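You operate a simulated robot arm through the tools that you are given. There is no shell and no other tool.

You are at the controls of a simulated robot arm. One attempt, no reset.

## Task
Close up the bench: lamp off, strip off, white plug into its holder, lid on the glue pot.
Fine: both switches off before the plug comes out.

It is judged by the outcome, as a careful person would: the job done as asked, and still so three seconds after it is handed in. It fails if anything else is knocked over, pushed out of place, dropped, spilled or broken. A push-on lid holds only when it is set on centred and level and pressed home; a screw cap is set on level and turned clockwise until tight.

## Robot
A 7-joint arm with a two-finger parallel gripper, fixed in place. Base frame: the origin is on the floor under the middle of its stand, x ahead of it, y to its left, z up; the work surface is at about z = 92. Readings come in cm, degrees, newtons and seconds.
With the tool pointing down near the work surface it reaches from about 24 to 68 cm from the base axis. Its first joint turns from -66.0 to 66.0 degrees. Payload 2.4 kg.
The tool frame sits at the grasp point between the pads (the TCP): z along the fingers, y along the line on which they close. The tips reach 3 cm beyond it. Largest opening 9.4 cm; finger width 2.8, thickness 1; the body of the gripper, 5 by 9.6 cm, starts 5.5 cm behind the TCP.
Orientation is that of the tool frame in the base frame, as a unit quaternion [w, x, y, z]. With the fingers straight down and closing along the base's y, the tool's x points along the base's -x, its y along +y and its z along -z.

## Interface
- The arm moves only by the tool jog_arm. Its argument "moves" is a list of rows, each an object of numbers (a shift or turn left out is 0, a gripper value left out holds the last): "x", "y", "z": the shift along the tool's x, y, z in cm; "wx", "wy", "wz": the turn, a rotation vector about the tool's x, y, z in degrees; "grip": the gripper command, from -1 (fully open) to 1 (shut), values between in proportion. In form: [{"x": .., "y": .., "z": .., "wx": .., "wy": .., "wz": .., "grip": ..}, ...]. A call has 1 to 20 rows; each row is the pose to reach, as a shift and turn from the pose commanded when the call began, along the tool's axes at that moment. Each row takes 0.2 s and may step no farther than 5 cm and 8.6 degrees from the row before; otherwise, or with a gripper value out of range, the whole call is refused. A pose out of reach is approached as far as the arm can. The call stops where the force on the tool passes 40 N (or 10 N more than at its start, if that is more) or the arm is blocked; 0.2 s more then pass. Each finger travels about 15.3 cm/s and halts on what it meets, pressing with about 29 N; the grip force reading is that of the motor and also rises with nothing between the fingers. The clock runs only during rows and for 0.2 s after the last one: add rows that repeat a pose to give the fingers time. It gives the time, the measured TCP pose, the force on the tool (base axes), the opening and the grip force at its end, in the units of the frame above (readings bear some noise), with the torque about the TCP (base axes, N m) and any sound that the robot's microphone picked up, and new pictures: "show" is both (left out), scene, wrist or none.
- Cameras (640 x 400 px; columns grow to the right, rows downward): "scene" is fixed at [3.45, 47.7, 147.19]; the picture's right is [-0.78, -0.63, 0.00], its down [-0.25, 0.31, -0.91] and it looks along [0.58, -0.71, -0.40] (base axes); focal length 348 px, centre (320, 200). "wrist" rides on the gripper at [7.6, 1.4, -10.2] in the tool frame; the picture's right is [-0.18, 0.98, 0.00], its down [-0.75, -0.14, -0.64] and it looks along [-0.63, -0.12, 0.77] (tool axes); focal length 243 px, centre (320, 200). There is no depth. A picture from a camera that has moved, and an enlarged one, comes with that camera's place and axes in the base frame and with its lens. The place of the scene camera against the robot may be out by one fixed shift of up to 1.8 cm in any direction.
- close_up(camera, box): a new picture of the part [left, top, right, bottom] of that camera's present view, enlarged. It takes no simulated time.
- close_job(): hands the job in; it is judged then, once.

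Places have to be worked out from the pictures, the camera data and where the tool is seen. Open the gripper and draw the arm clear of the work before you hand the job in, unless the task says otherwise.

The tools are called after "Request:" as name(argument=value, ...) on one line, values as JSON. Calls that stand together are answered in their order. jog_arm: Moves the arm, as the interface text tells. Its arguments: {"type":"object","properties":{"moves":{"type":"array"},"show":{"type":"string","enum":["both","scene","wrist","none"]}},"required":["moves"]} The other tools are called the same way: close_up (camera, box) takes an enlarged picture of a part of a camera's view; close_job () hands the job in.

At the start:

```text
time_s: 0.0
position: [40.25, -2.82, 131.21]
orientation: [0.0, 0.001, 1.0, 0.001]
ft_force: [0.4, 0.1, 0.8]
torque: [-0.01, 0.01, 0.01]
finger_gap: 9.38
grip_force: 0.1
```

scene: 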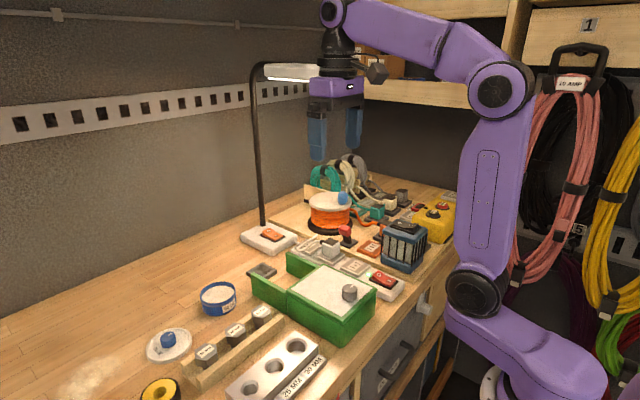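
wrist: 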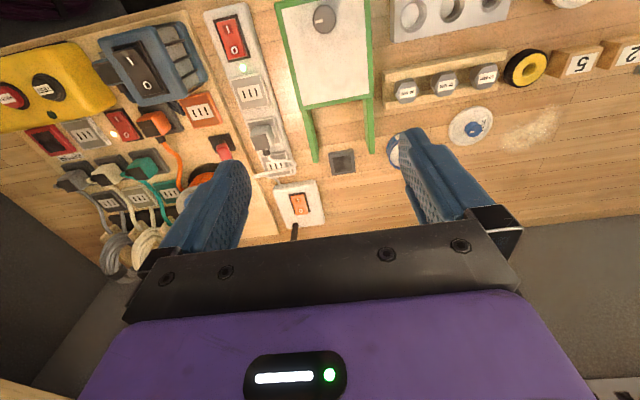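

I start by looking closer at the bench: the scene shows a lamp base with an orange switch, a power strip with a red switch, a white/grey plug, a glue pot with its lid nearby. I take enlargements before moving.

Request:
close_up(camera="scene", box=[220, 170, 460, 320])

Request:
close_up(camera="scene", box=[80, 240, 340, 400])

Request:
close_up(camera="wrist", box=[190, 0, 400, 240])

Request:
close_up(camera="wrist", box=[0, 0, 230, 240])

Request:
close_up(camera="wrist", box=[360, 0, 640, 180])

```text
2.67 times, centred on (340, 245) of scene
camera zoom: at [3.45, 47.7, 147.19], right [-0.78, -0.63, 0.0], down [-0.25, 0.31, -0.91], along [0.58, -0.71, -0.4], focal length 927 px, centre (267, 80)
```

zoom: 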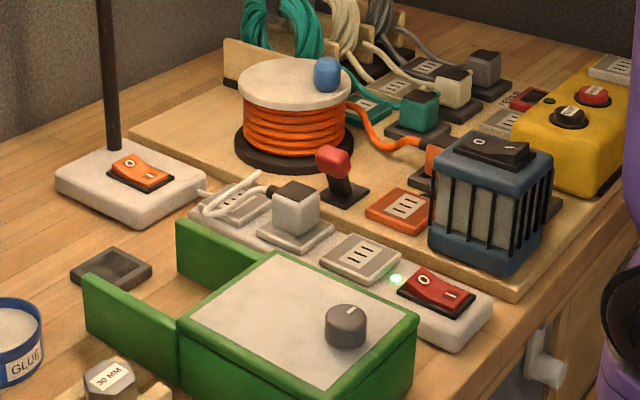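

```text
2.46 times, centred on (210, 320) of scene
camera zoom: at [3.45, 47.7, 147.19], right [-0.78, -0.63, 0.0], down [-0.25, 0.31, -0.91], along [0.58, -0.71, -0.4], focal length 856 px, centre (591, -95)
```

zoom: 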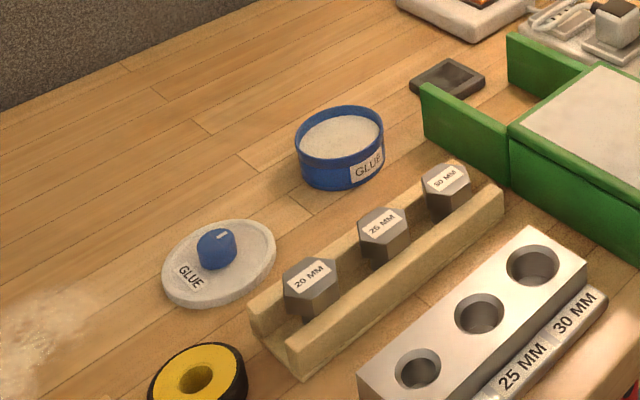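

```text
1.67 times, centred on (295, 120) of wrist
camera zoom: at [32.63, -1.3, 141.37], right [0.18, 0.98, 0.0], down [0.75, -0.14, 0.64], along [0.63, -0.12, -0.77], focal length 404 px, centre (362, 333)
```

zoom: 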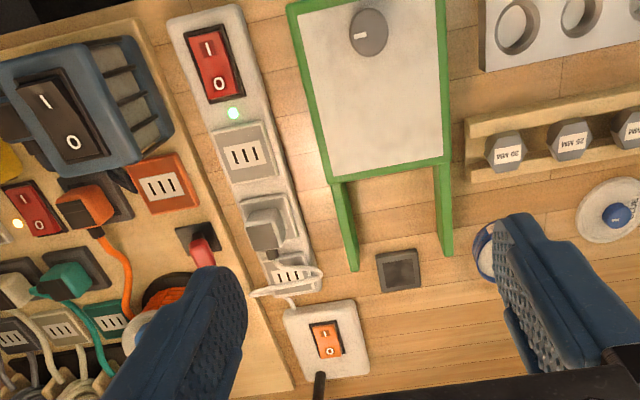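

```text
1.67 times, centred on (115, 120) of wrist
camera zoom: at [32.63, -1.3, 141.37], right [0.18, 0.98, 0.0], down [0.75, -0.14, 0.64], along [0.63, -0.12, -0.77], focal length 404 px, centre (662, 333)
```

zoom: 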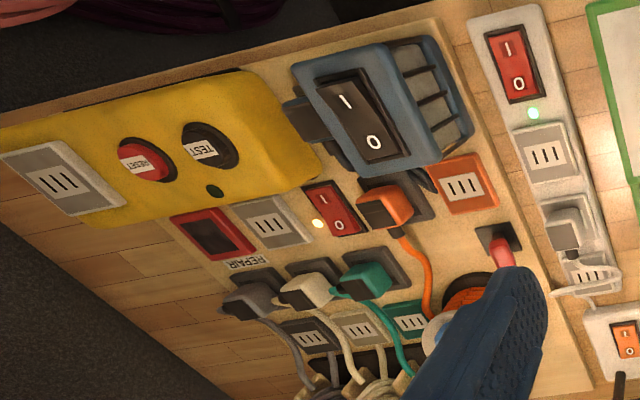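

```text
2.22 times, centred on (500, 90) of wrist
camera zoom: at [32.63, -1.3, 141.37], right [0.18, 0.98, 0.0], down [0.75, -0.14, 0.64], along [0.63, -0.12, -0.77], focal length 539 px, centre (-80, 444)
```

zoom: 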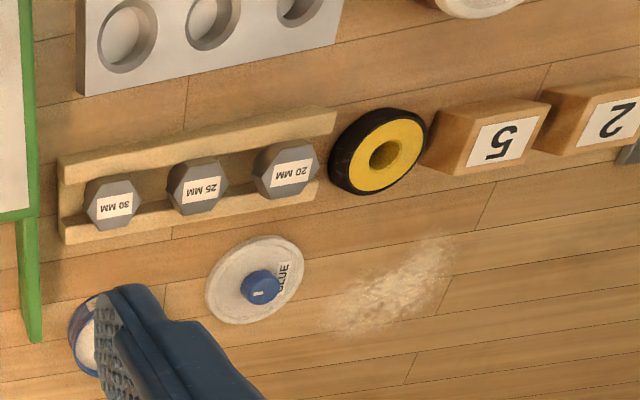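

The scene shows a strip (red rocker, green LED lit), plug in the strip, a dark square pocket that could be the plug holder, and glue pot/lid. I zoom further on each item before moving.

Request:
close_up(camera="scene", box=[235, 215, 315, 265])

Request:
close_up(camera="scene", box=[340, 250, 420, 300])

Request:
close_up(camera="scene", box=[285, 225, 365, 275])

Request:
close_up(camera="wrist", box=[240, 115, 360, 235])

Request:
close_up(camera="wrist", box=[190, 0, 310, 75])

Request:
close_up(camera="scene", box=[230, 40, 350, 115])

```text
8.00 times, centred on (275, 240) of scene
camera zoom: at [3.45, 47.7, 147.19], right [-0.78, -0.63, 0.0], down [-0.25, 0.31, -0.91], along [0.58, -0.71, -0.4], focal length 2781 px, centre (680, -120)
```

zoom: 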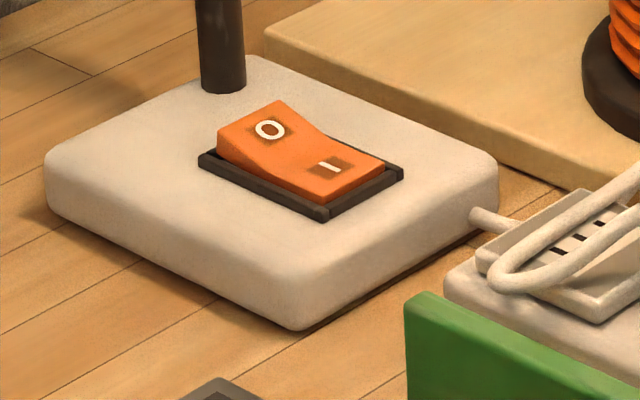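

```text
8.00 times, centred on (380, 275) of scene
camera zoom: at [3.45, 47.7, 147.19], right [-0.78, -0.63, 0.0], down [-0.25, 0.31, -0.91], along [0.58, -0.71, -0.4], focal length 2781 px, centre (-160, -400)
```

zoom: 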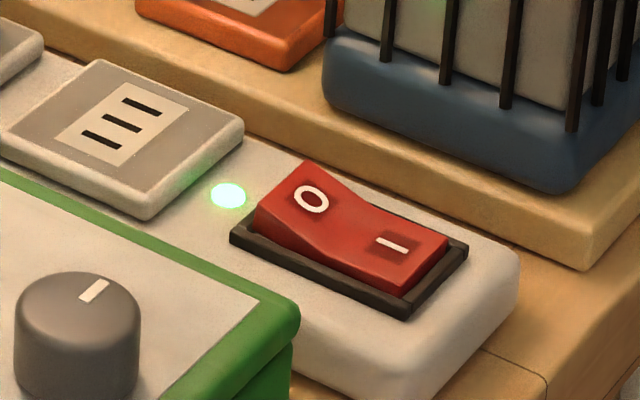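

```text
8.00 times, centred on (325, 250) of scene
camera zoom: at [3.45, 47.7, 147.19], right [-0.78, -0.63, 0.0], down [-0.25, 0.31, -0.91], along [0.58, -0.71, -0.4], focal length 2781 px, centre (280, -200)
```

zoom: 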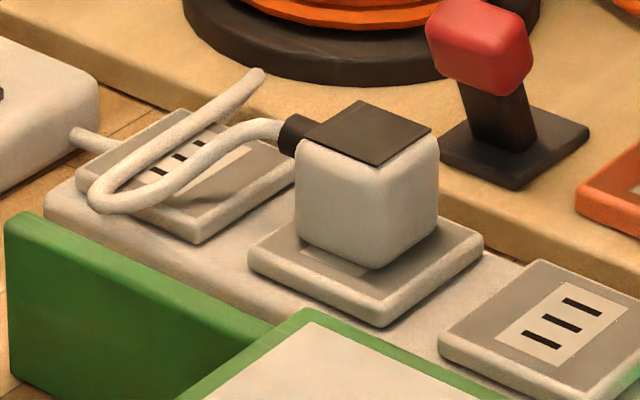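

```text
3.33 times, centred on (300, 175) of wrist
camera zoom: at [32.63, -1.3, 141.37], right [0.18, 0.98, 0.0], down [0.75, -0.14, 0.64], along [0.63, -0.12, -0.77], focal length 809 px, centre (387, 283)
```

zoom: 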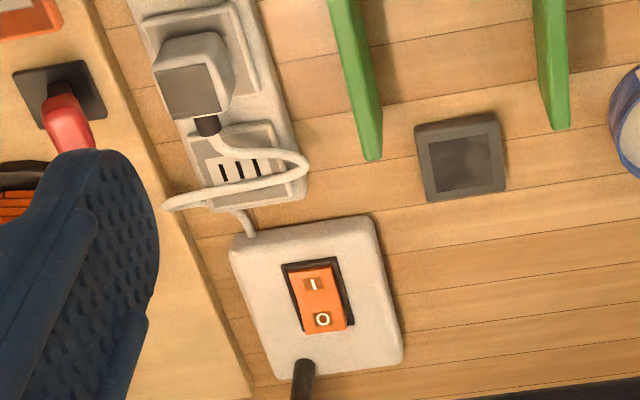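

```text
5.33 times, centred on (250, 38) of wrist
camera zoom: at [32.63, -1.3, 141.37], right [0.18, 0.98, 0.0], down [0.75, -0.14, 0.64], along [0.63, -0.12, -0.77], focal length 1294 px, centre (693, 1067)
```

zoom: 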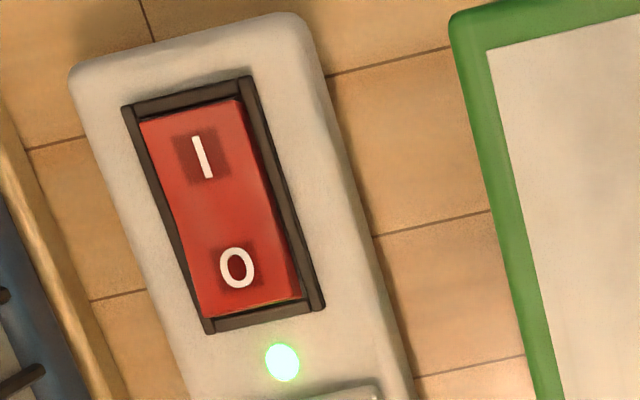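

```text
5.33 times, centred on (290, 78) of scene
camera zoom: at [3.45, 47.7, 147.19], right [-0.78, -0.63, 0.0], down [-0.25, 0.31, -0.91], along [0.58, -0.71, -0.4], focal length 1854 px, centre (480, 853)
```

zoom: 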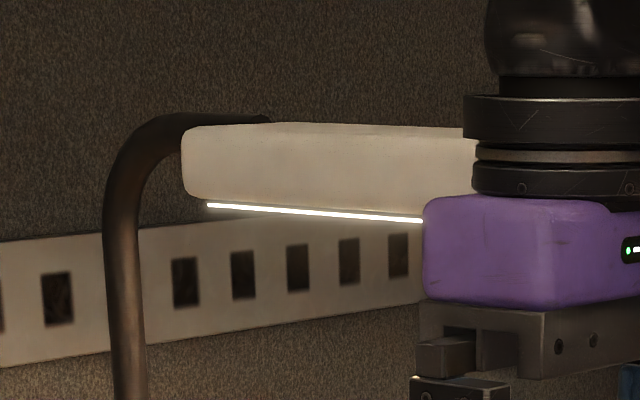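

Both rockers stand with "I" pressed in (on) and the "0" end, on the far (+x) side, raised; the lamp head hangs at about z=140 near y=-18 and its near end is hidden behind the gripper. I first draw the hand back and shut the fingers so I can see how far the lamp head reaches.

Request:
jog_arm(moves=[{"x": 3, "z": 2, "grip": 0}, {"x": 6, "z": 5, "grip": 1}, {"x": 8, "z": 9, "grip": 1}, {"x": 8, "z": 12, "grip": 1}], show="both")

```text
time_s: 1.0
position: [32.2, -2.76, 119.13]
orientation: [0.001, 0.002, 1.0, 0.0]
ft_force: [-0.1, 0.3, -0.1]
torque: [0.01, -0.05, 0.01]
finger_gap: 0.0
grip_force: 29.1
camera wrist: at [24.58, -1.29, 129.27], right [0.18, 0.98, 0.0], down [0.75, -0.14, 0.64], along [0.63, -0.12, -0.77], focal length 243 px, centre (320, 200)
```

scene: 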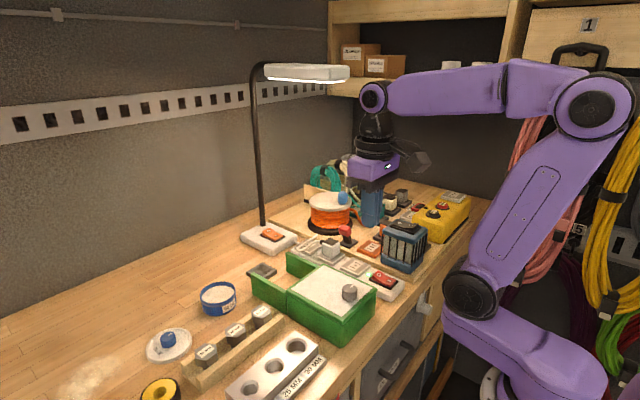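
wrist: 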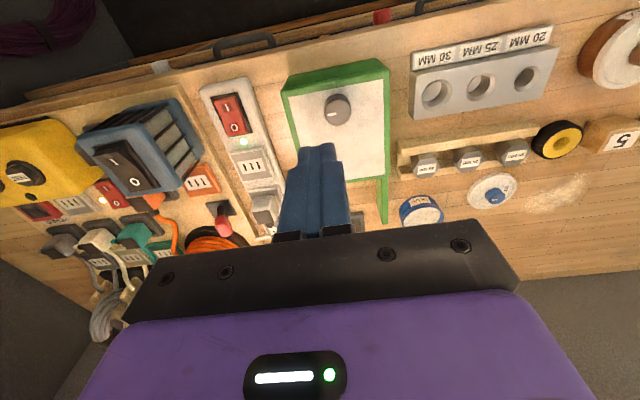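

The lamp head ends at about x≈49 at y≈-18, z≈140, well clear of the strip's switch. I zoom in to fix the strip switch's place from this new viewpoint.

Request:
close_up(camera="wrist", box=[180, 70, 340, 250])

Request:
close_up(camera="wrist", box=[370, 130, 550, 240])

Request:
close_up(camera="scene", box=[240, 50, 420, 160])

```text
2.22 times, centred on (260, 160) of wrist
camera zoom: at [24.58, -1.29, 129.27], right [0.18, 0.98, 0.0], down [0.75, -0.14, 0.64], along [0.63, -0.12, -0.77], focal length 539 px, centre (453, 289)
```

zoom: 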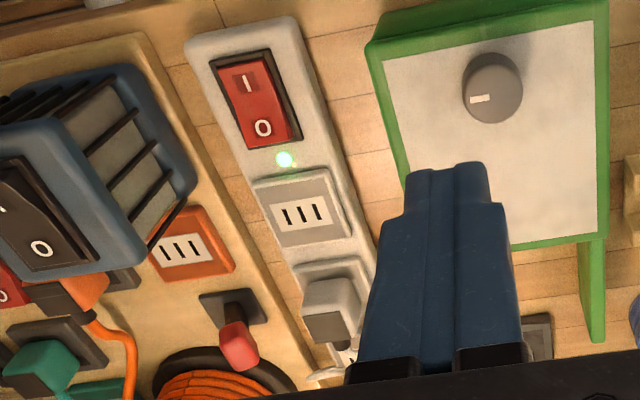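

```text
3.56 times, centred on (460, 185) of wrist
camera zoom: at [24.58, -1.29, 129.27], right [0.18, 0.98, 0.0], down [0.75, -0.14, 0.64], along [0.63, -0.12, -0.77], focal length 863 px, centre (-178, 253)
```

zoom: 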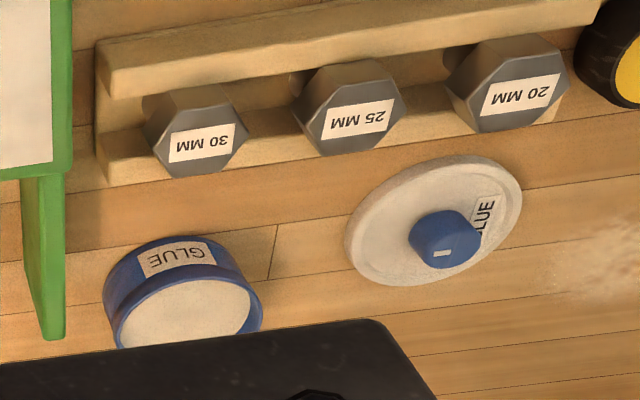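

```text
3.56 times, centred on (330, 105) of scene
camera zoom: at [3.45, 47.7, 147.19], right [-0.78, -0.63, 0.0], down [-0.25, 0.31, -0.91], along [0.58, -0.71, -0.4], focal length 1236 px, centre (284, 538)
```

zoom: 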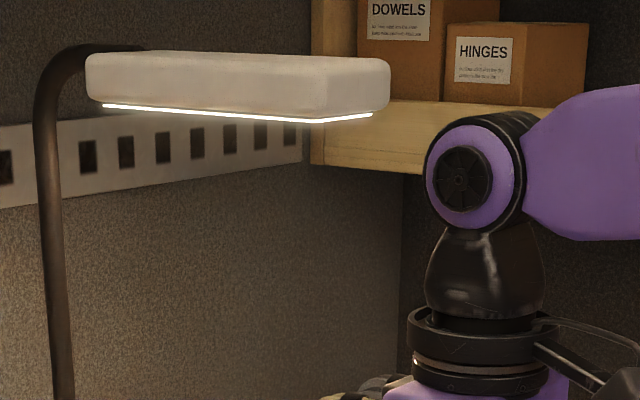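

From two views the raised "0" mark of the strip's rocker comes out at about (36.4, -16.0, 95.8). I move across at height and then lower the shut fingers to about 5 cm above it.

Request:
jog_arm(moves=[{"x": -1, "y": -3, "z": 2, "grip": 1}, {"x": -2, "y": -6, "z": 4}, {"x": -3.5, "y": -9.5, "z": 6}, {"x": -4.8, "y": -13.2, "z": 7}, {"x": -4.8, "y": -13.2, "z": 11}, {"x": -4.8, "y": -13.2, "z": 15}, {"x": -4.8, "y": -13.2, "z": 15}], show="both")

```text
time_s: 2.6
position: [37.04, -15.87, 104.23]
orientation: [0.0, 0.0, 1.0, -0.001]
ft_force: [0.6, -0.5, 0.3]
torque: [-0.01, -0.03, 0.02]
finger_gap: 0.01
grip_force: 28.9
camera wrist: at [29.45, -14.41, 114.37], right [0.18, 0.98, 0.0], down [0.75, -0.14, 0.64], along [0.63, -0.12, -0.77], focal length 243 px, centre (320, 200)
```

scene: 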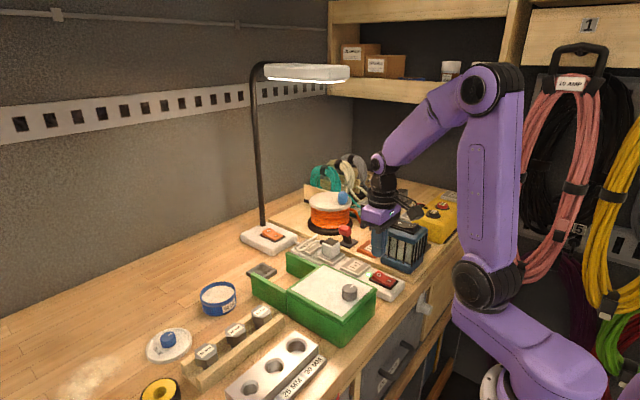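
wrist: 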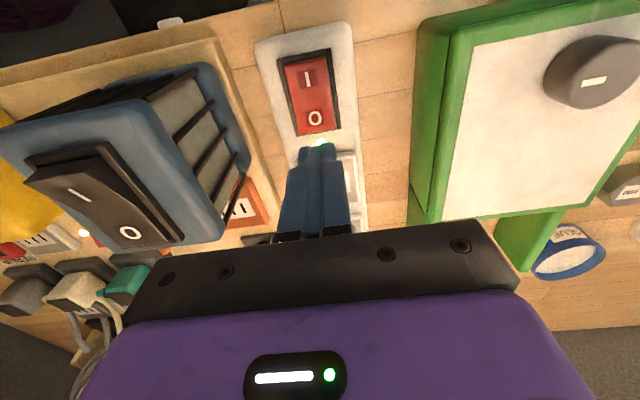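

The tips hang right over the far half of the rocker (0 end at x≈36.4, y≈-16); the transformer's face is about 1.5–2 cm clear of the hand's side. I shift 0.5 cm away from it and press down in small steps.

Request:
jog_arm(moves=[{"y": 0.4, "z": 2, "grip": 1}, {"y": 0.4, "z": 4}, {"y": 0.4, "z": 4.6}, {"y": 0.4, "z": 5.0}, {"y": 0.4, "z": 5.3}, {"y": 0.4, "z": 5.6}], show="wrist")

```text
time_s: 4.0
position: [36.92, -15.47, 98.63]
orientation: [-0.001, 0.0, 1.0, -0.001]
ft_force: [0.2, -0.9, 0.2]
torque: [-0.02, 0.0, 0.01]
finger_gap: 0.01
grip_force: 28.8
camera wrist: at [29.38, -14.08, 108.8], right [0.19, 0.98, 0.0], down [0.75, -0.14, 0.64], along [0.63, -0.12, -0.77], focal length 243 px, centre (320, 200)
```

wrist: 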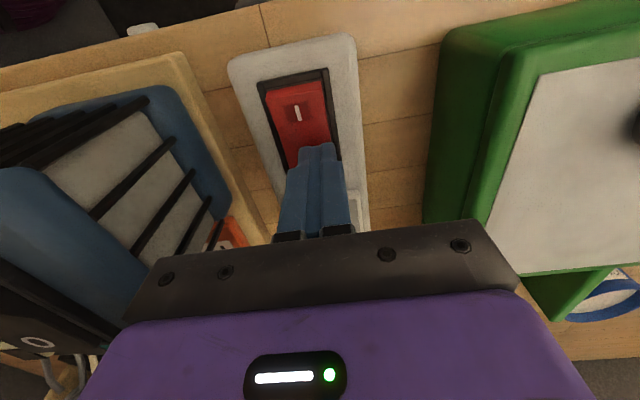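

No contact yet at tip height 95.6; I go on down in smaller steps.

Request:
jog_arm(moves=[{"z": 0.2, "grip": 1}, {"z": 0.4}, {"z": 0.6}, {"z": 0.8}], show="wrist")

```text
time_s: 4.5
position: [36.95, -15.52, 98.61]
orientation: [0.0, 0.0, 1.0, 0.0]
ft_force: [-1.7, 1.4, 7.8]
torque: [0.07, 0.14, -0.03]
finger_gap: 0.01
grip_force: 28.6
stopped in row 2: the force on the tool passed its limit at 48 N (the readings are from after the stop); the commanded pose is now the measured one
camera wrist: at [29.42, -14.1, 108.75], right [0.18, 0.98, 0.0], down [0.75, -0.14, 0.64], along [0.63, -0.12, -0.77], focal length 243 px, centre (320, 200)
```

wrist: 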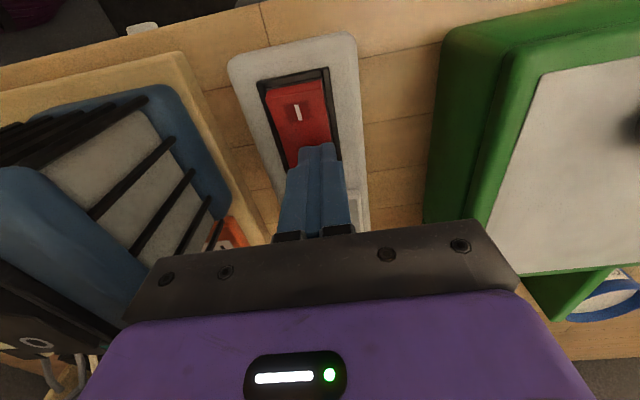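

The push met a hard stop at tip height 95.6 with no click heard, so I look closely at where the tip sits on the rocker.

Request:
close_up(camera="wrist", box=[240, 40, 400, 240])

Request:
close_up(camera="scene", box=[330, 220, 430, 310])

```text
2.00 times, centred on (320, 140) of wrist
camera zoom: at [29.42, -14.1, 108.75], right [0.18, 0.98, 0.0], down [0.75, -0.14, 0.64], along [0.63, -0.12, -0.77], focal length 485 px, centre (320, 320)
```

zoom: 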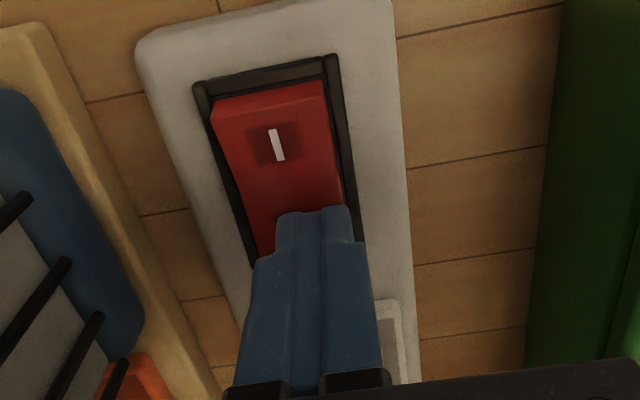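

```text
4.44 times, centred on (380, 265) of scene
camera zoom: at [3.44, 47.7, 147.19], right [-0.78, -0.63, 0.0], down [-0.25, 0.31, -0.91], along [0.58, -0.71, -0.4], focal length 1545 px, centre (53, -89)
```

zoom: 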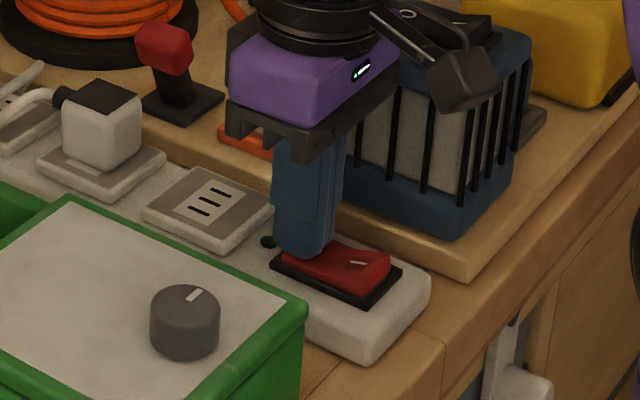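

The LED has gone dark and the "I" end of the rocker now stands raised: the strip is off. I lift straight up and check.

Request:
jog_arm(moves=[{"z": -3, "grip": 1}, {"z": -7}, {"z": -11}, {"z": -15}], show="both")

Request:
close_up(camera="scene", box=[340, 245, 430, 305])

Request:
close_up(camera="scene", box=[240, 40, 420, 150])

```text
time_s: 5.5
position: [36.92, -15.37, 113.57]
orientation: [0.0, 0.0, 1.0, 0.0]
ft_force: [0.2, -0.2, -0.3]
torque: [-0.03, 0.01, 0.02]
finger_gap: 0.0
grip_force: 28.8
camera wrist: at [29.35, -14.01, 123.73], right [0.18, 0.98, 0.0], down [0.75, -0.14, 0.64], along [0.63, -0.12, -0.77], focal length 243 px, centre (320, 200)
```

scene: 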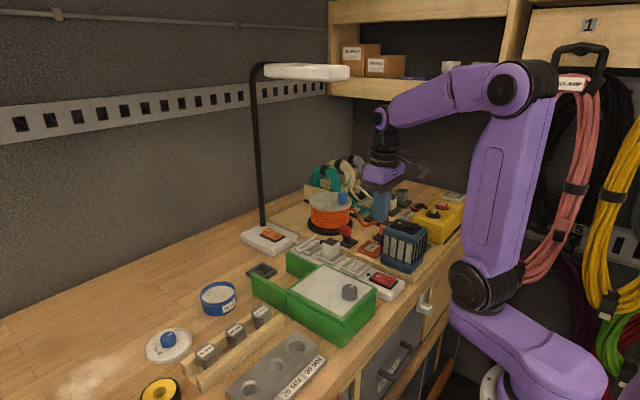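
wrist: 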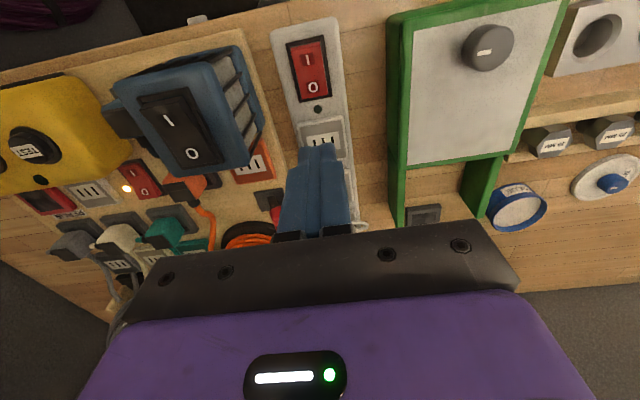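

```text
6.67 times, centred on (385, 275) of scene
camera zoom: at [3.45, 47.7, 147.19], right [-0.78, -0.63, 0.0], down [-0.25, 0.31, -0.91], along [0.58, -0.71, -0.4], focal length 2318 px, centre (-113, -300)
```

zoom: 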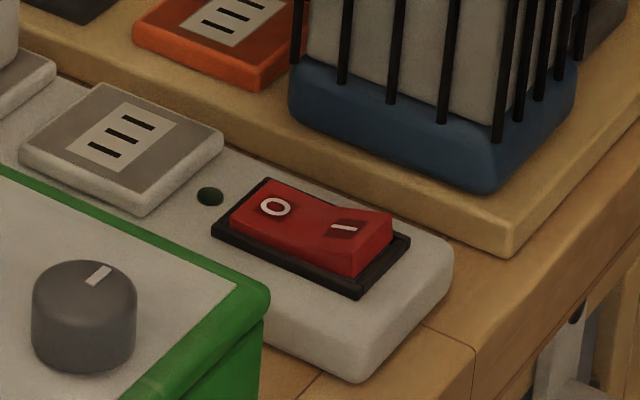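

```text
3.56 times, centred on (330, 95) of scene
camera zoom: at [3.45, 47.7, 147.19], right [-0.78, -0.63, 0.0], down [-0.25, 0.31, -0.91], along [0.58, -0.71, -0.4], focal length 1236 px, centre (284, 573)
```

zoom: 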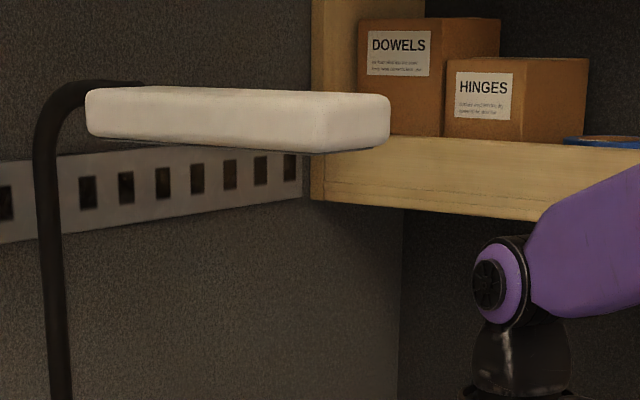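

The strip is off (LED dark, "0" pressed in). The lamp's own rocker still has to be set to 0, so I move to a viewing pose around (50, -3, 112), staying low and away from the lamp head.

Request:
jog_arm(moves=[{"x": -3.3, "y": 3.1, "z": 0.4, "grip": 1}, {"x": -6.6, "y": 6.2, "z": 0.8}, {"x": -9.9, "y": 9.3, "z": 1.2}, {"x": -13.1, "y": 12.4, "z": 1.5}, {"x": -13.1, "y": 12.4, "z": 1.5}], show="both")

Request:
close_up(camera="wrist", box=[160, 90, 320, 240])

Request:
close_up(camera="wrist", box=[330, 90, 640, 250])

```text
time_s: 6.7
position: [50.02, -3.06, 112.02]
orientation: [0.001, 0.001, 1.0, 0.0]
ft_force: [0.4, -0.6, 0.6]
torque: [0.0, -0.01, 0.01]
finger_gap: 0.02
grip_force: 28.6
camera wrist: at [42.51, -1.59, 122.15], right [0.19, 0.98, 0.0], down [0.75, -0.14, 0.64], along [0.63, -0.12, -0.77], focal length 243 px, centre (320, 200)
```

scene: 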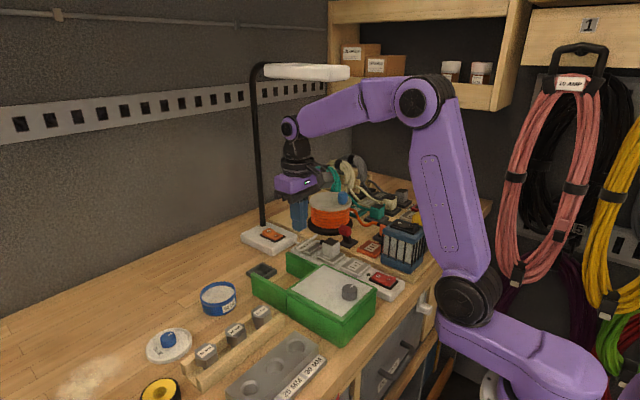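
wrist: 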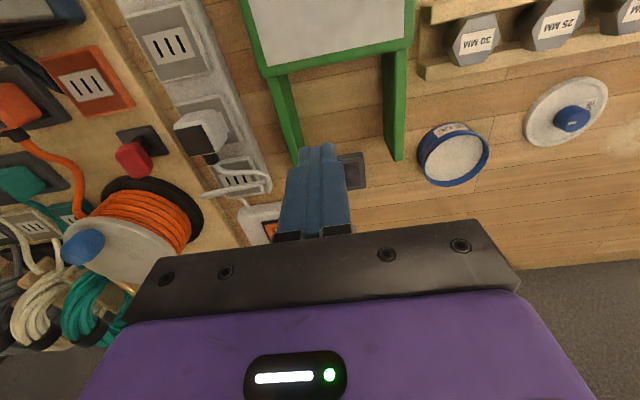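

```text
2.67 times, centred on (240, 165) of wrist
camera zoom: at [42.51, -1.59, 122.15], right [0.19, 0.98, 0.0], down [0.75, -0.14, 0.64], along [0.63, -0.12, -0.77], focal length 647 px, centre (533, 293)
```

zoom: 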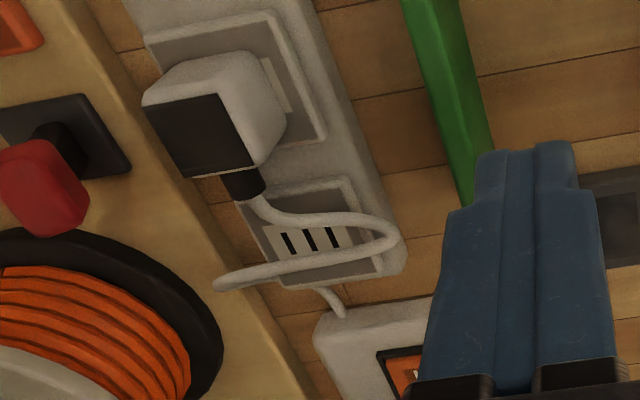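

```text
2.06 times, centred on (485, 170) of wrist
camera zoom: at [42.51, -1.59, 122.15], right [0.19, 0.98, 0.0], down [0.75, -0.14, 0.64], along [0.63, -0.12, -0.77], focal length 501 px, centre (-21, 262)
```

zoom: 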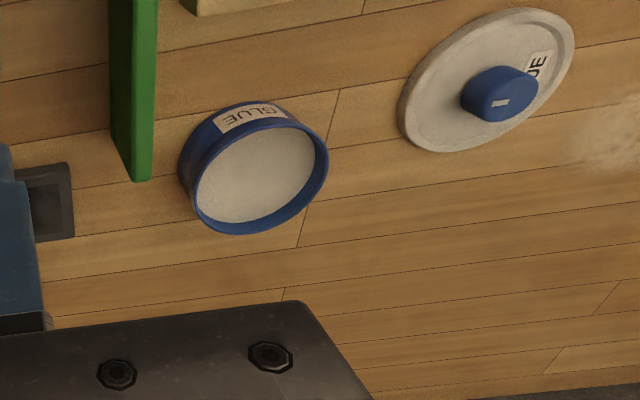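

I can see the plug, its cable loop and the lamp base edge, but the lamp switch is hidden by the fingers. I move forward with the hand tilted about 20° (fingers pointing outward) to extend reach and see the switch.

Request:
jog_arm(moves=[{"x": -2, "y": -1, "z": 0, "wy": -5, "grip": 1}, {"x": -4, "y": -2.5, "z": 0, "wy": -10}, {"x": -6, "y": -3.5, "z": 0, "wy": -15}, {"x": -8, "y": -4.5, "z": 0, "wy": -20}, {"x": -8, "y": -4.5, "z": 0, "wy": -20}], show="both")

```text
time_s: 7.9
position: [58.04, -7.79, 112.04]
orientation: [0.175, 0.001, 0.985, 0.0]
ft_force: [-0.5, 0.1, 0.1]
torque: [0.0, -0.02, -0.01]
finger_gap: 0.0
grip_force: 28.9
camera wrist: at [47.54, -6.2, 118.98], right [0.17, 0.98, 0.06], down [0.49, -0.14, 0.86], along [0.86, -0.12, -0.5], focal length 243 px, centre (320, 200)
```

scene: 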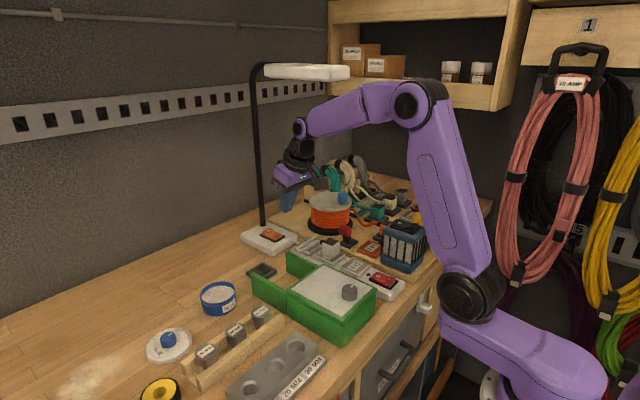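
wrist: 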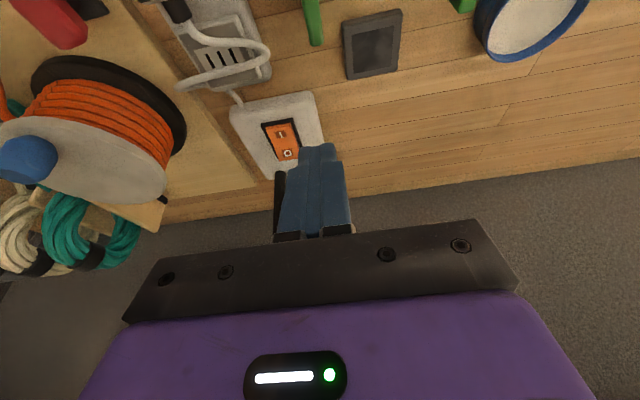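

Now the lamp switch is in view beside the fingers; I enlarge it.

Request:
close_up(camera="wrist", box=[220, 80, 360, 200])

Request:
close_up(camera="wrist", box=[320, 0, 480, 100])

Request:
close_up(camera="scene", box=[230, 100, 430, 280])

```text
3.33 times, centred on (290, 140) of wrist
camera zoom: at [47.54, -6.2, 118.98], right [0.17, 0.98, 0.06], down [0.49, -0.14, 0.86], along [0.86, -0.12, -0.5], focal length 809 px, centre (420, 400)
```

zoom: 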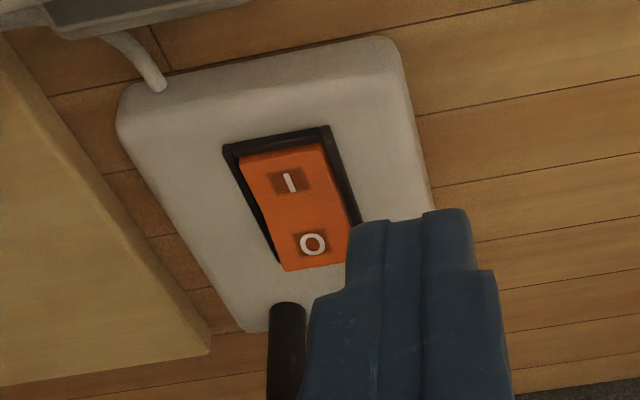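

```text
4.00 times, centred on (400, 50) of wrist
camera zoom: at [47.54, -6.2, 118.98], right [0.17, 0.98, 0.06], down [0.49, -0.14, 0.86], along [0.86, -0.12, -0.5], focal length 970 px, centre (0, 800)
```

zoom: 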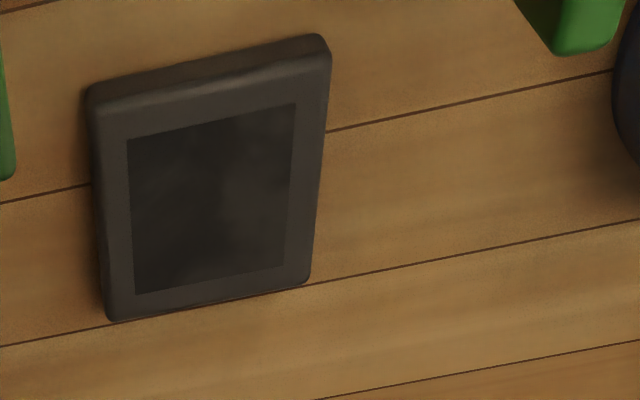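

```text
2.22 times, centred on (330, 190) of scene
camera zoom: at [3.45, 47.7, 147.19], right [-0.78, -0.63, 0.0], down [-0.25, 0.31, -0.91], along [0.58, -0.71, -0.4], focal length 773 px, centre (298, 222)
```

zoom: 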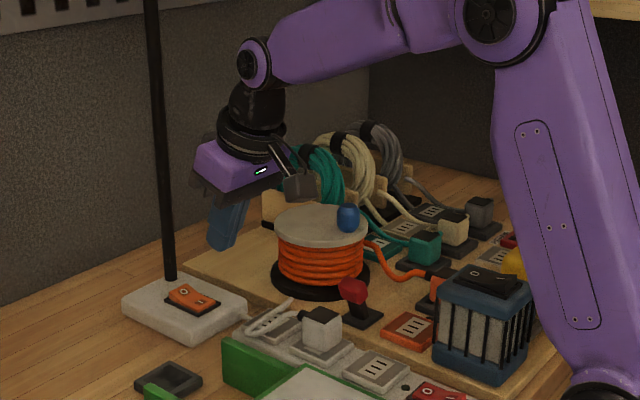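

Triangulating, the lamp's "0" mark lies at about (71.5, -13.35, 96.8) and the pole at (77.5, -16.3). I move the tilted fingers to about 4–5 cm above the "0" end.

Request:
jog_arm(moves=[{"x": -2.75, "y": -1.4, "z": 2.9, "wy": 0, "grip": 1}, {"x": -5.5, "y": -2.8, "z": 5.75}, {"x": -8.25, "y": -4.2, "z": 8.6}, {"x": -11.0, "y": -5.5, "z": 11.5}, {"x": -11.0, "y": -5.5, "z": 11.5}], show="both")

Request:
close_up(camera="wrist", box=[220, 60, 420, 240])

Request:
close_up(camera="scene", box=[200, 50, 400, 270])

```text
time_s: 9.1
position: [72.41, -13.25, 104.99]
orientation: [0.172, 0.001, 0.985, 0.0]
ft_force: [0.2, -0.5, -0.1]
torque: [0.0, 0.01, 0.01]
finger_gap: 0.0
grip_force: 28.8
camera wrist: at [61.79, -11.71, 111.95], right [0.17, 0.98, 0.06], down [0.49, -0.14, 0.86], along [0.85, -0.12, -0.51], focal length 243 px, centre (320, 200)
```

scene: 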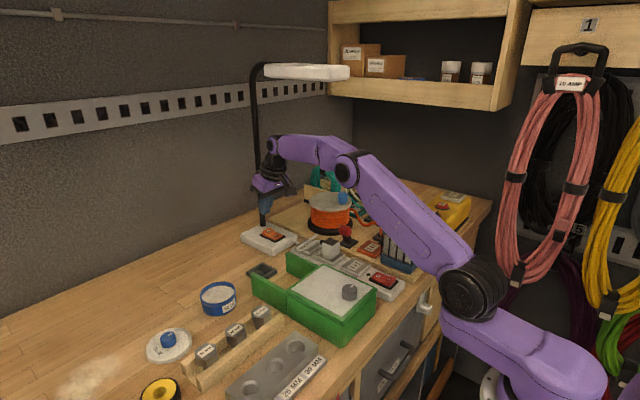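
wrist: 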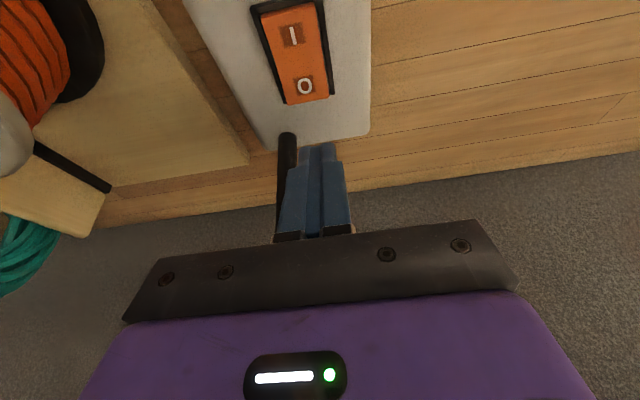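

```text
2.22 times, centred on (320, 150) of wrist
camera zoom: at [61.79, -11.71, 111.95], right [0.17, 0.98, 0.06], down [0.49, -0.14, 0.86], along [0.85, -0.12, -0.51], focal length 539 px, centre (320, 311)
```

zoom: 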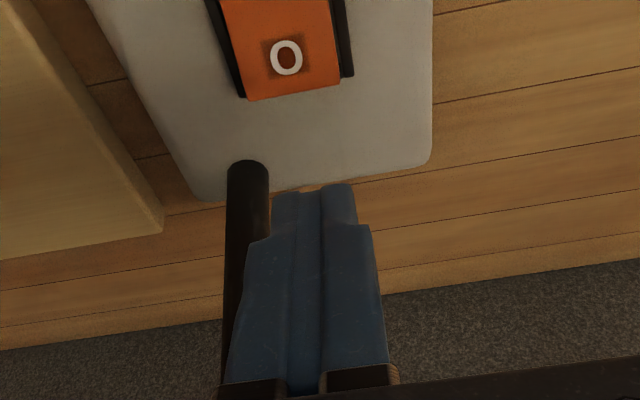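

```text
1.82 times, centred on (300, 160) of scene
camera zoom: at [3.45, 47.7, 147.19], right [-0.78, -0.63, 0.0], down [-0.25, 0.31, -0.91], along [0.58, -0.71, -0.4], focal length 632 px, centre (356, 273)
```

zoom: 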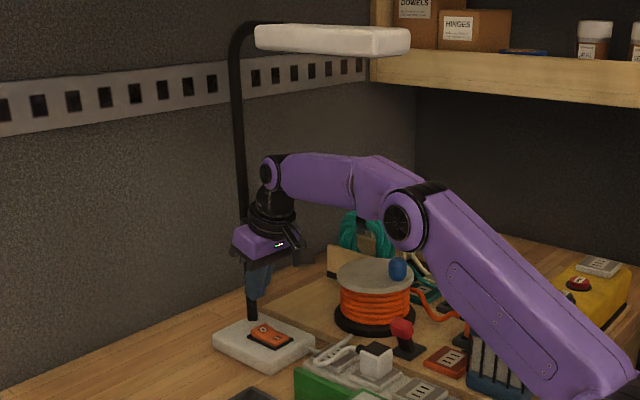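

The tips stand just over the "0" end (x≈72.1, y≈-13.3). I lower straight down in small steps, letting the force limit stop me at the hard stop.

Request:
jog_arm(moves=[{"x": 0.68, "z": 1.88, "grip": 1}, {"x": 1.19, "z": 3.29}, {"x": 1.42, "z": 3.95}, {"x": 1.56, "z": 4.33}, {"x": 1.66, "z": 4.61}, {"x": 1.76, "z": 4.89}, {"x": 1.86, "z": 5.17}, {"x": 1.93, "z": 5.36}], show="both")

Request:
close_up(camera="wrist", box=[220, 20, 420, 240])

Request:
close_up(camera="scene", box=[220, 200, 320, 270])

```text
time_s: 10.9
position: [72.39, -13.12, 99.4]
orientation: [0.174, 0.0, 0.985, 0.0]
ft_force: [-0.2, -0.2, 1.9]
torque: [0.0, 0.04, 0.0]
finger_gap: 0.01
grip_force: 29.2
camera wrist: at [61.76, -11.72, 106.29], right [0.17, 0.98, 0.06], down [0.49, -0.14, 0.86], along [0.86, -0.12, -0.5], focal length 243 px, centre (320, 200)
```

scene: 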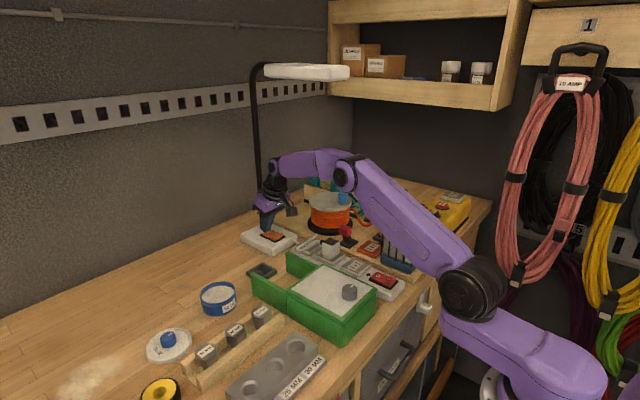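
wrist: 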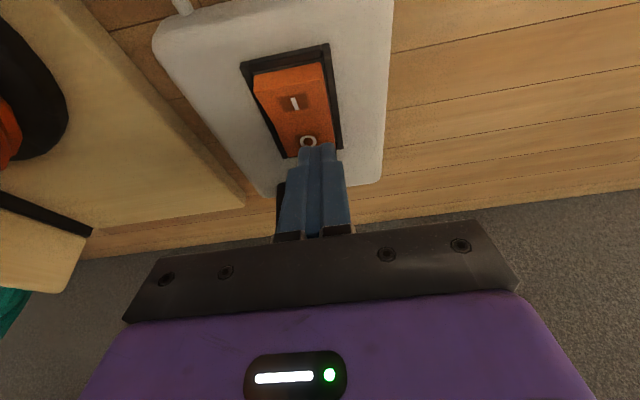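

```text
1.82 times, centred on (320, 130) of wrist
camera zoom: at [61.76, -11.72, 106.29], right [0.17, 0.98, 0.06], down [0.49, -0.14, 0.86], along [0.86, -0.12, -0.5], focal length 441 px, centre (320, 327)
```

zoom: 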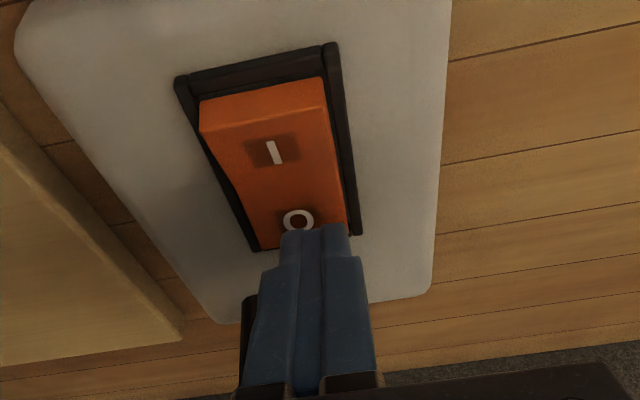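

```text
5.71 times, centred on (270, 235) of scene
camera zoom: at [3.44, 47.7, 147.19], right [-0.78, -0.63, 0.0], down [-0.25, 0.31, -0.91], along [0.58, -0.71, -0.4], focal length 1987 px, centre (606, 0)
```

zoom: 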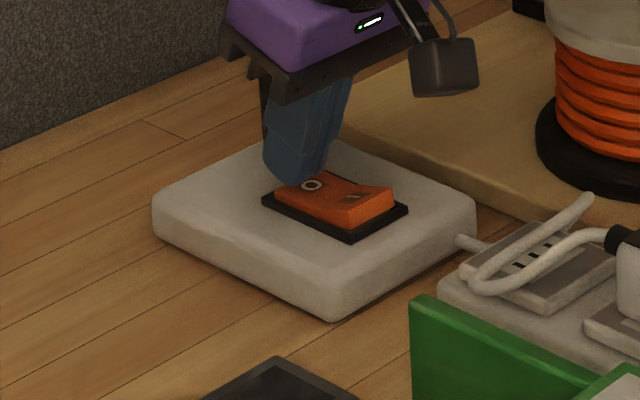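

The lamp rocker's "I" end is now raised, so it has flipped to 0. I lift straight up and then draw back, returning the hand upright, and check it stayed.

Request:
jog_arm(moves=[{"x": -1.0, "z": -2.8, "grip": 1}, {"x": -2.4, "z": -6.6}, {"x": 1.6, "z": -9.2, "wy": 6}, {"x": 5.6, "z": -11.2, "wy": 13}, {"x": 9.6, "y": 1, "z": -13.2, "wy": 20}, {"x": 13.0, "y": 3, "z": -14.7, "wy": 20}], show="both")

Request:
close_up(camera="scene", box=[230, 200, 330, 270])

```text
time_s: 12.3
position: [55.23, -10.22, 108.74]
orientation: [0.0, 0.0, 1.0, 0.0]
ft_force: [0.0, 0.5, -0.2]
torque: [0.0, 0.0, -0.01]
finger_gap: 0.0
grip_force: 29.1
camera wrist: at [47.61, -8.7, 118.94], right [0.18, 0.98, 0.0], down [0.75, -0.14, 0.64], along [0.63, -0.12, -0.77], focal length 243 px, centre (320, 200)
```

scene: 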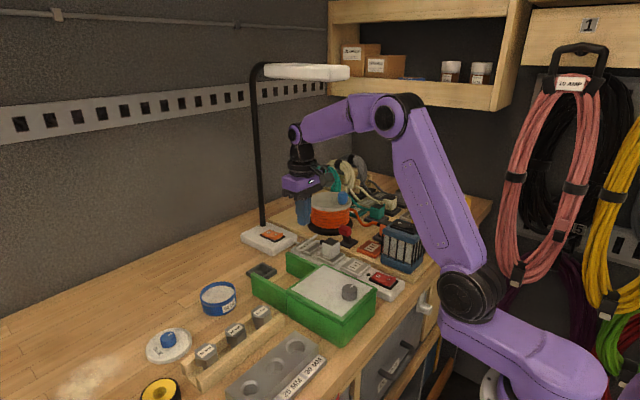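
wrist: 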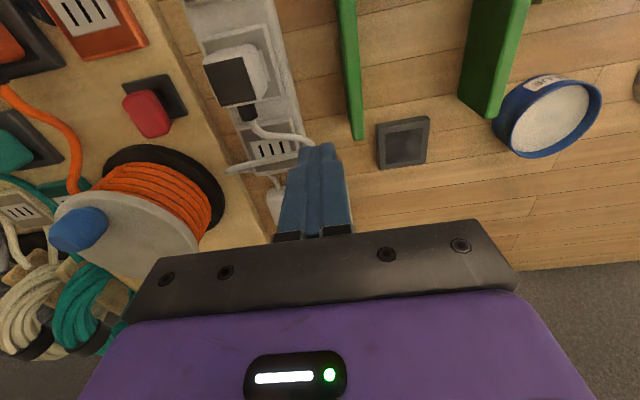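

```text
5.71 times, centred on (280, 235) of scene
camera zoom: at [3.45, 47.7, 147.19], right [-0.78, -0.63, 0.0], down [-0.25, 0.31, -0.91], along [0.58, -0.71, -0.4], focal length 1987 px, centre (549, 0)
```

zoom: 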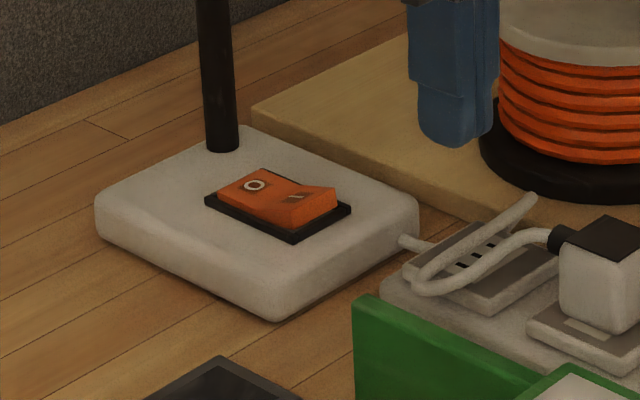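

Lamp rocker stays at 0. Now I measure the plug, and the dark holder, from this pose.

Request:
close_up(camera="wrist", box=[180, 0, 340, 180])

Request:
close_up(camera="wrist", box=[350, 90, 470, 190])

Request:
close_up(camera="scene", box=[235, 245, 295, 290])

```text
2.22 times, centred on (260, 90) of wrist
camera zoom: at [47.61, -8.7, 118.94], right [0.18, 0.98, 0.0], down [0.75, -0.14, 0.64], along [0.63, -0.12, -0.77], focal length 539 px, centre (453, 444)
```

zoom: 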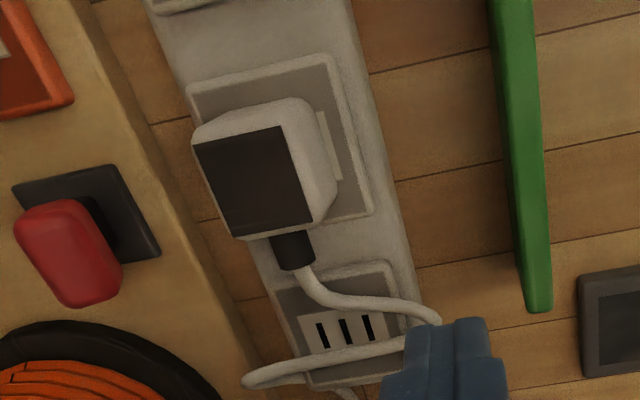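

```text
4.00 times, centred on (410, 140) of wrist
camera zoom: at [47.61, -8.7, 118.94], right [0.18, 0.98, 0.0], down [0.75, -0.14, 0.64], along [0.63, -0.12, -0.77], focal length 970 px, centre (-40, 440)
```

zoom: 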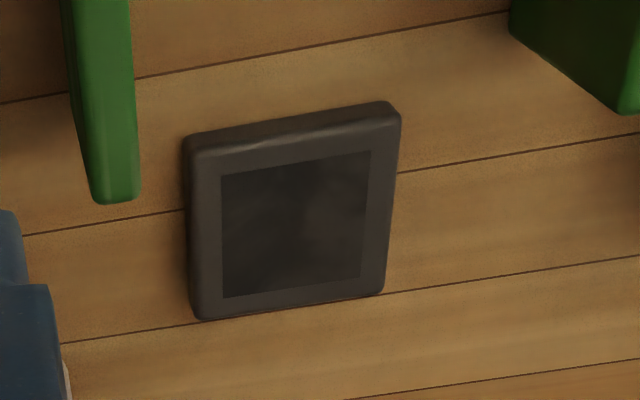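

```text
8.89 times, centred on (265, 268) of scene
camera zoom: at [3.45, 47.7, 147.19], right [-0.78, -0.63, 0.0], down [-0.25, 0.31, -0.91], along [0.58, -0.71, -0.4], focal length 3090 px, centre (809, -400)
```

zoom: 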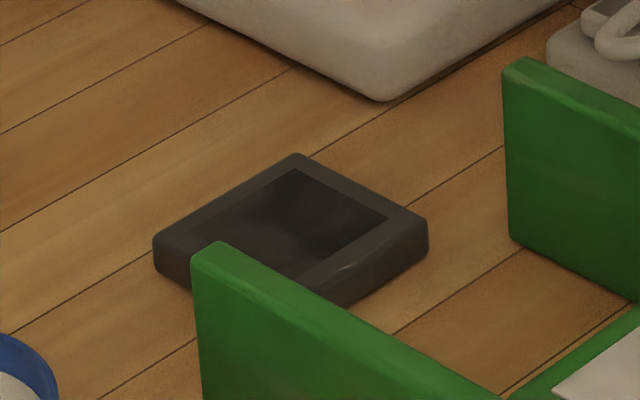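

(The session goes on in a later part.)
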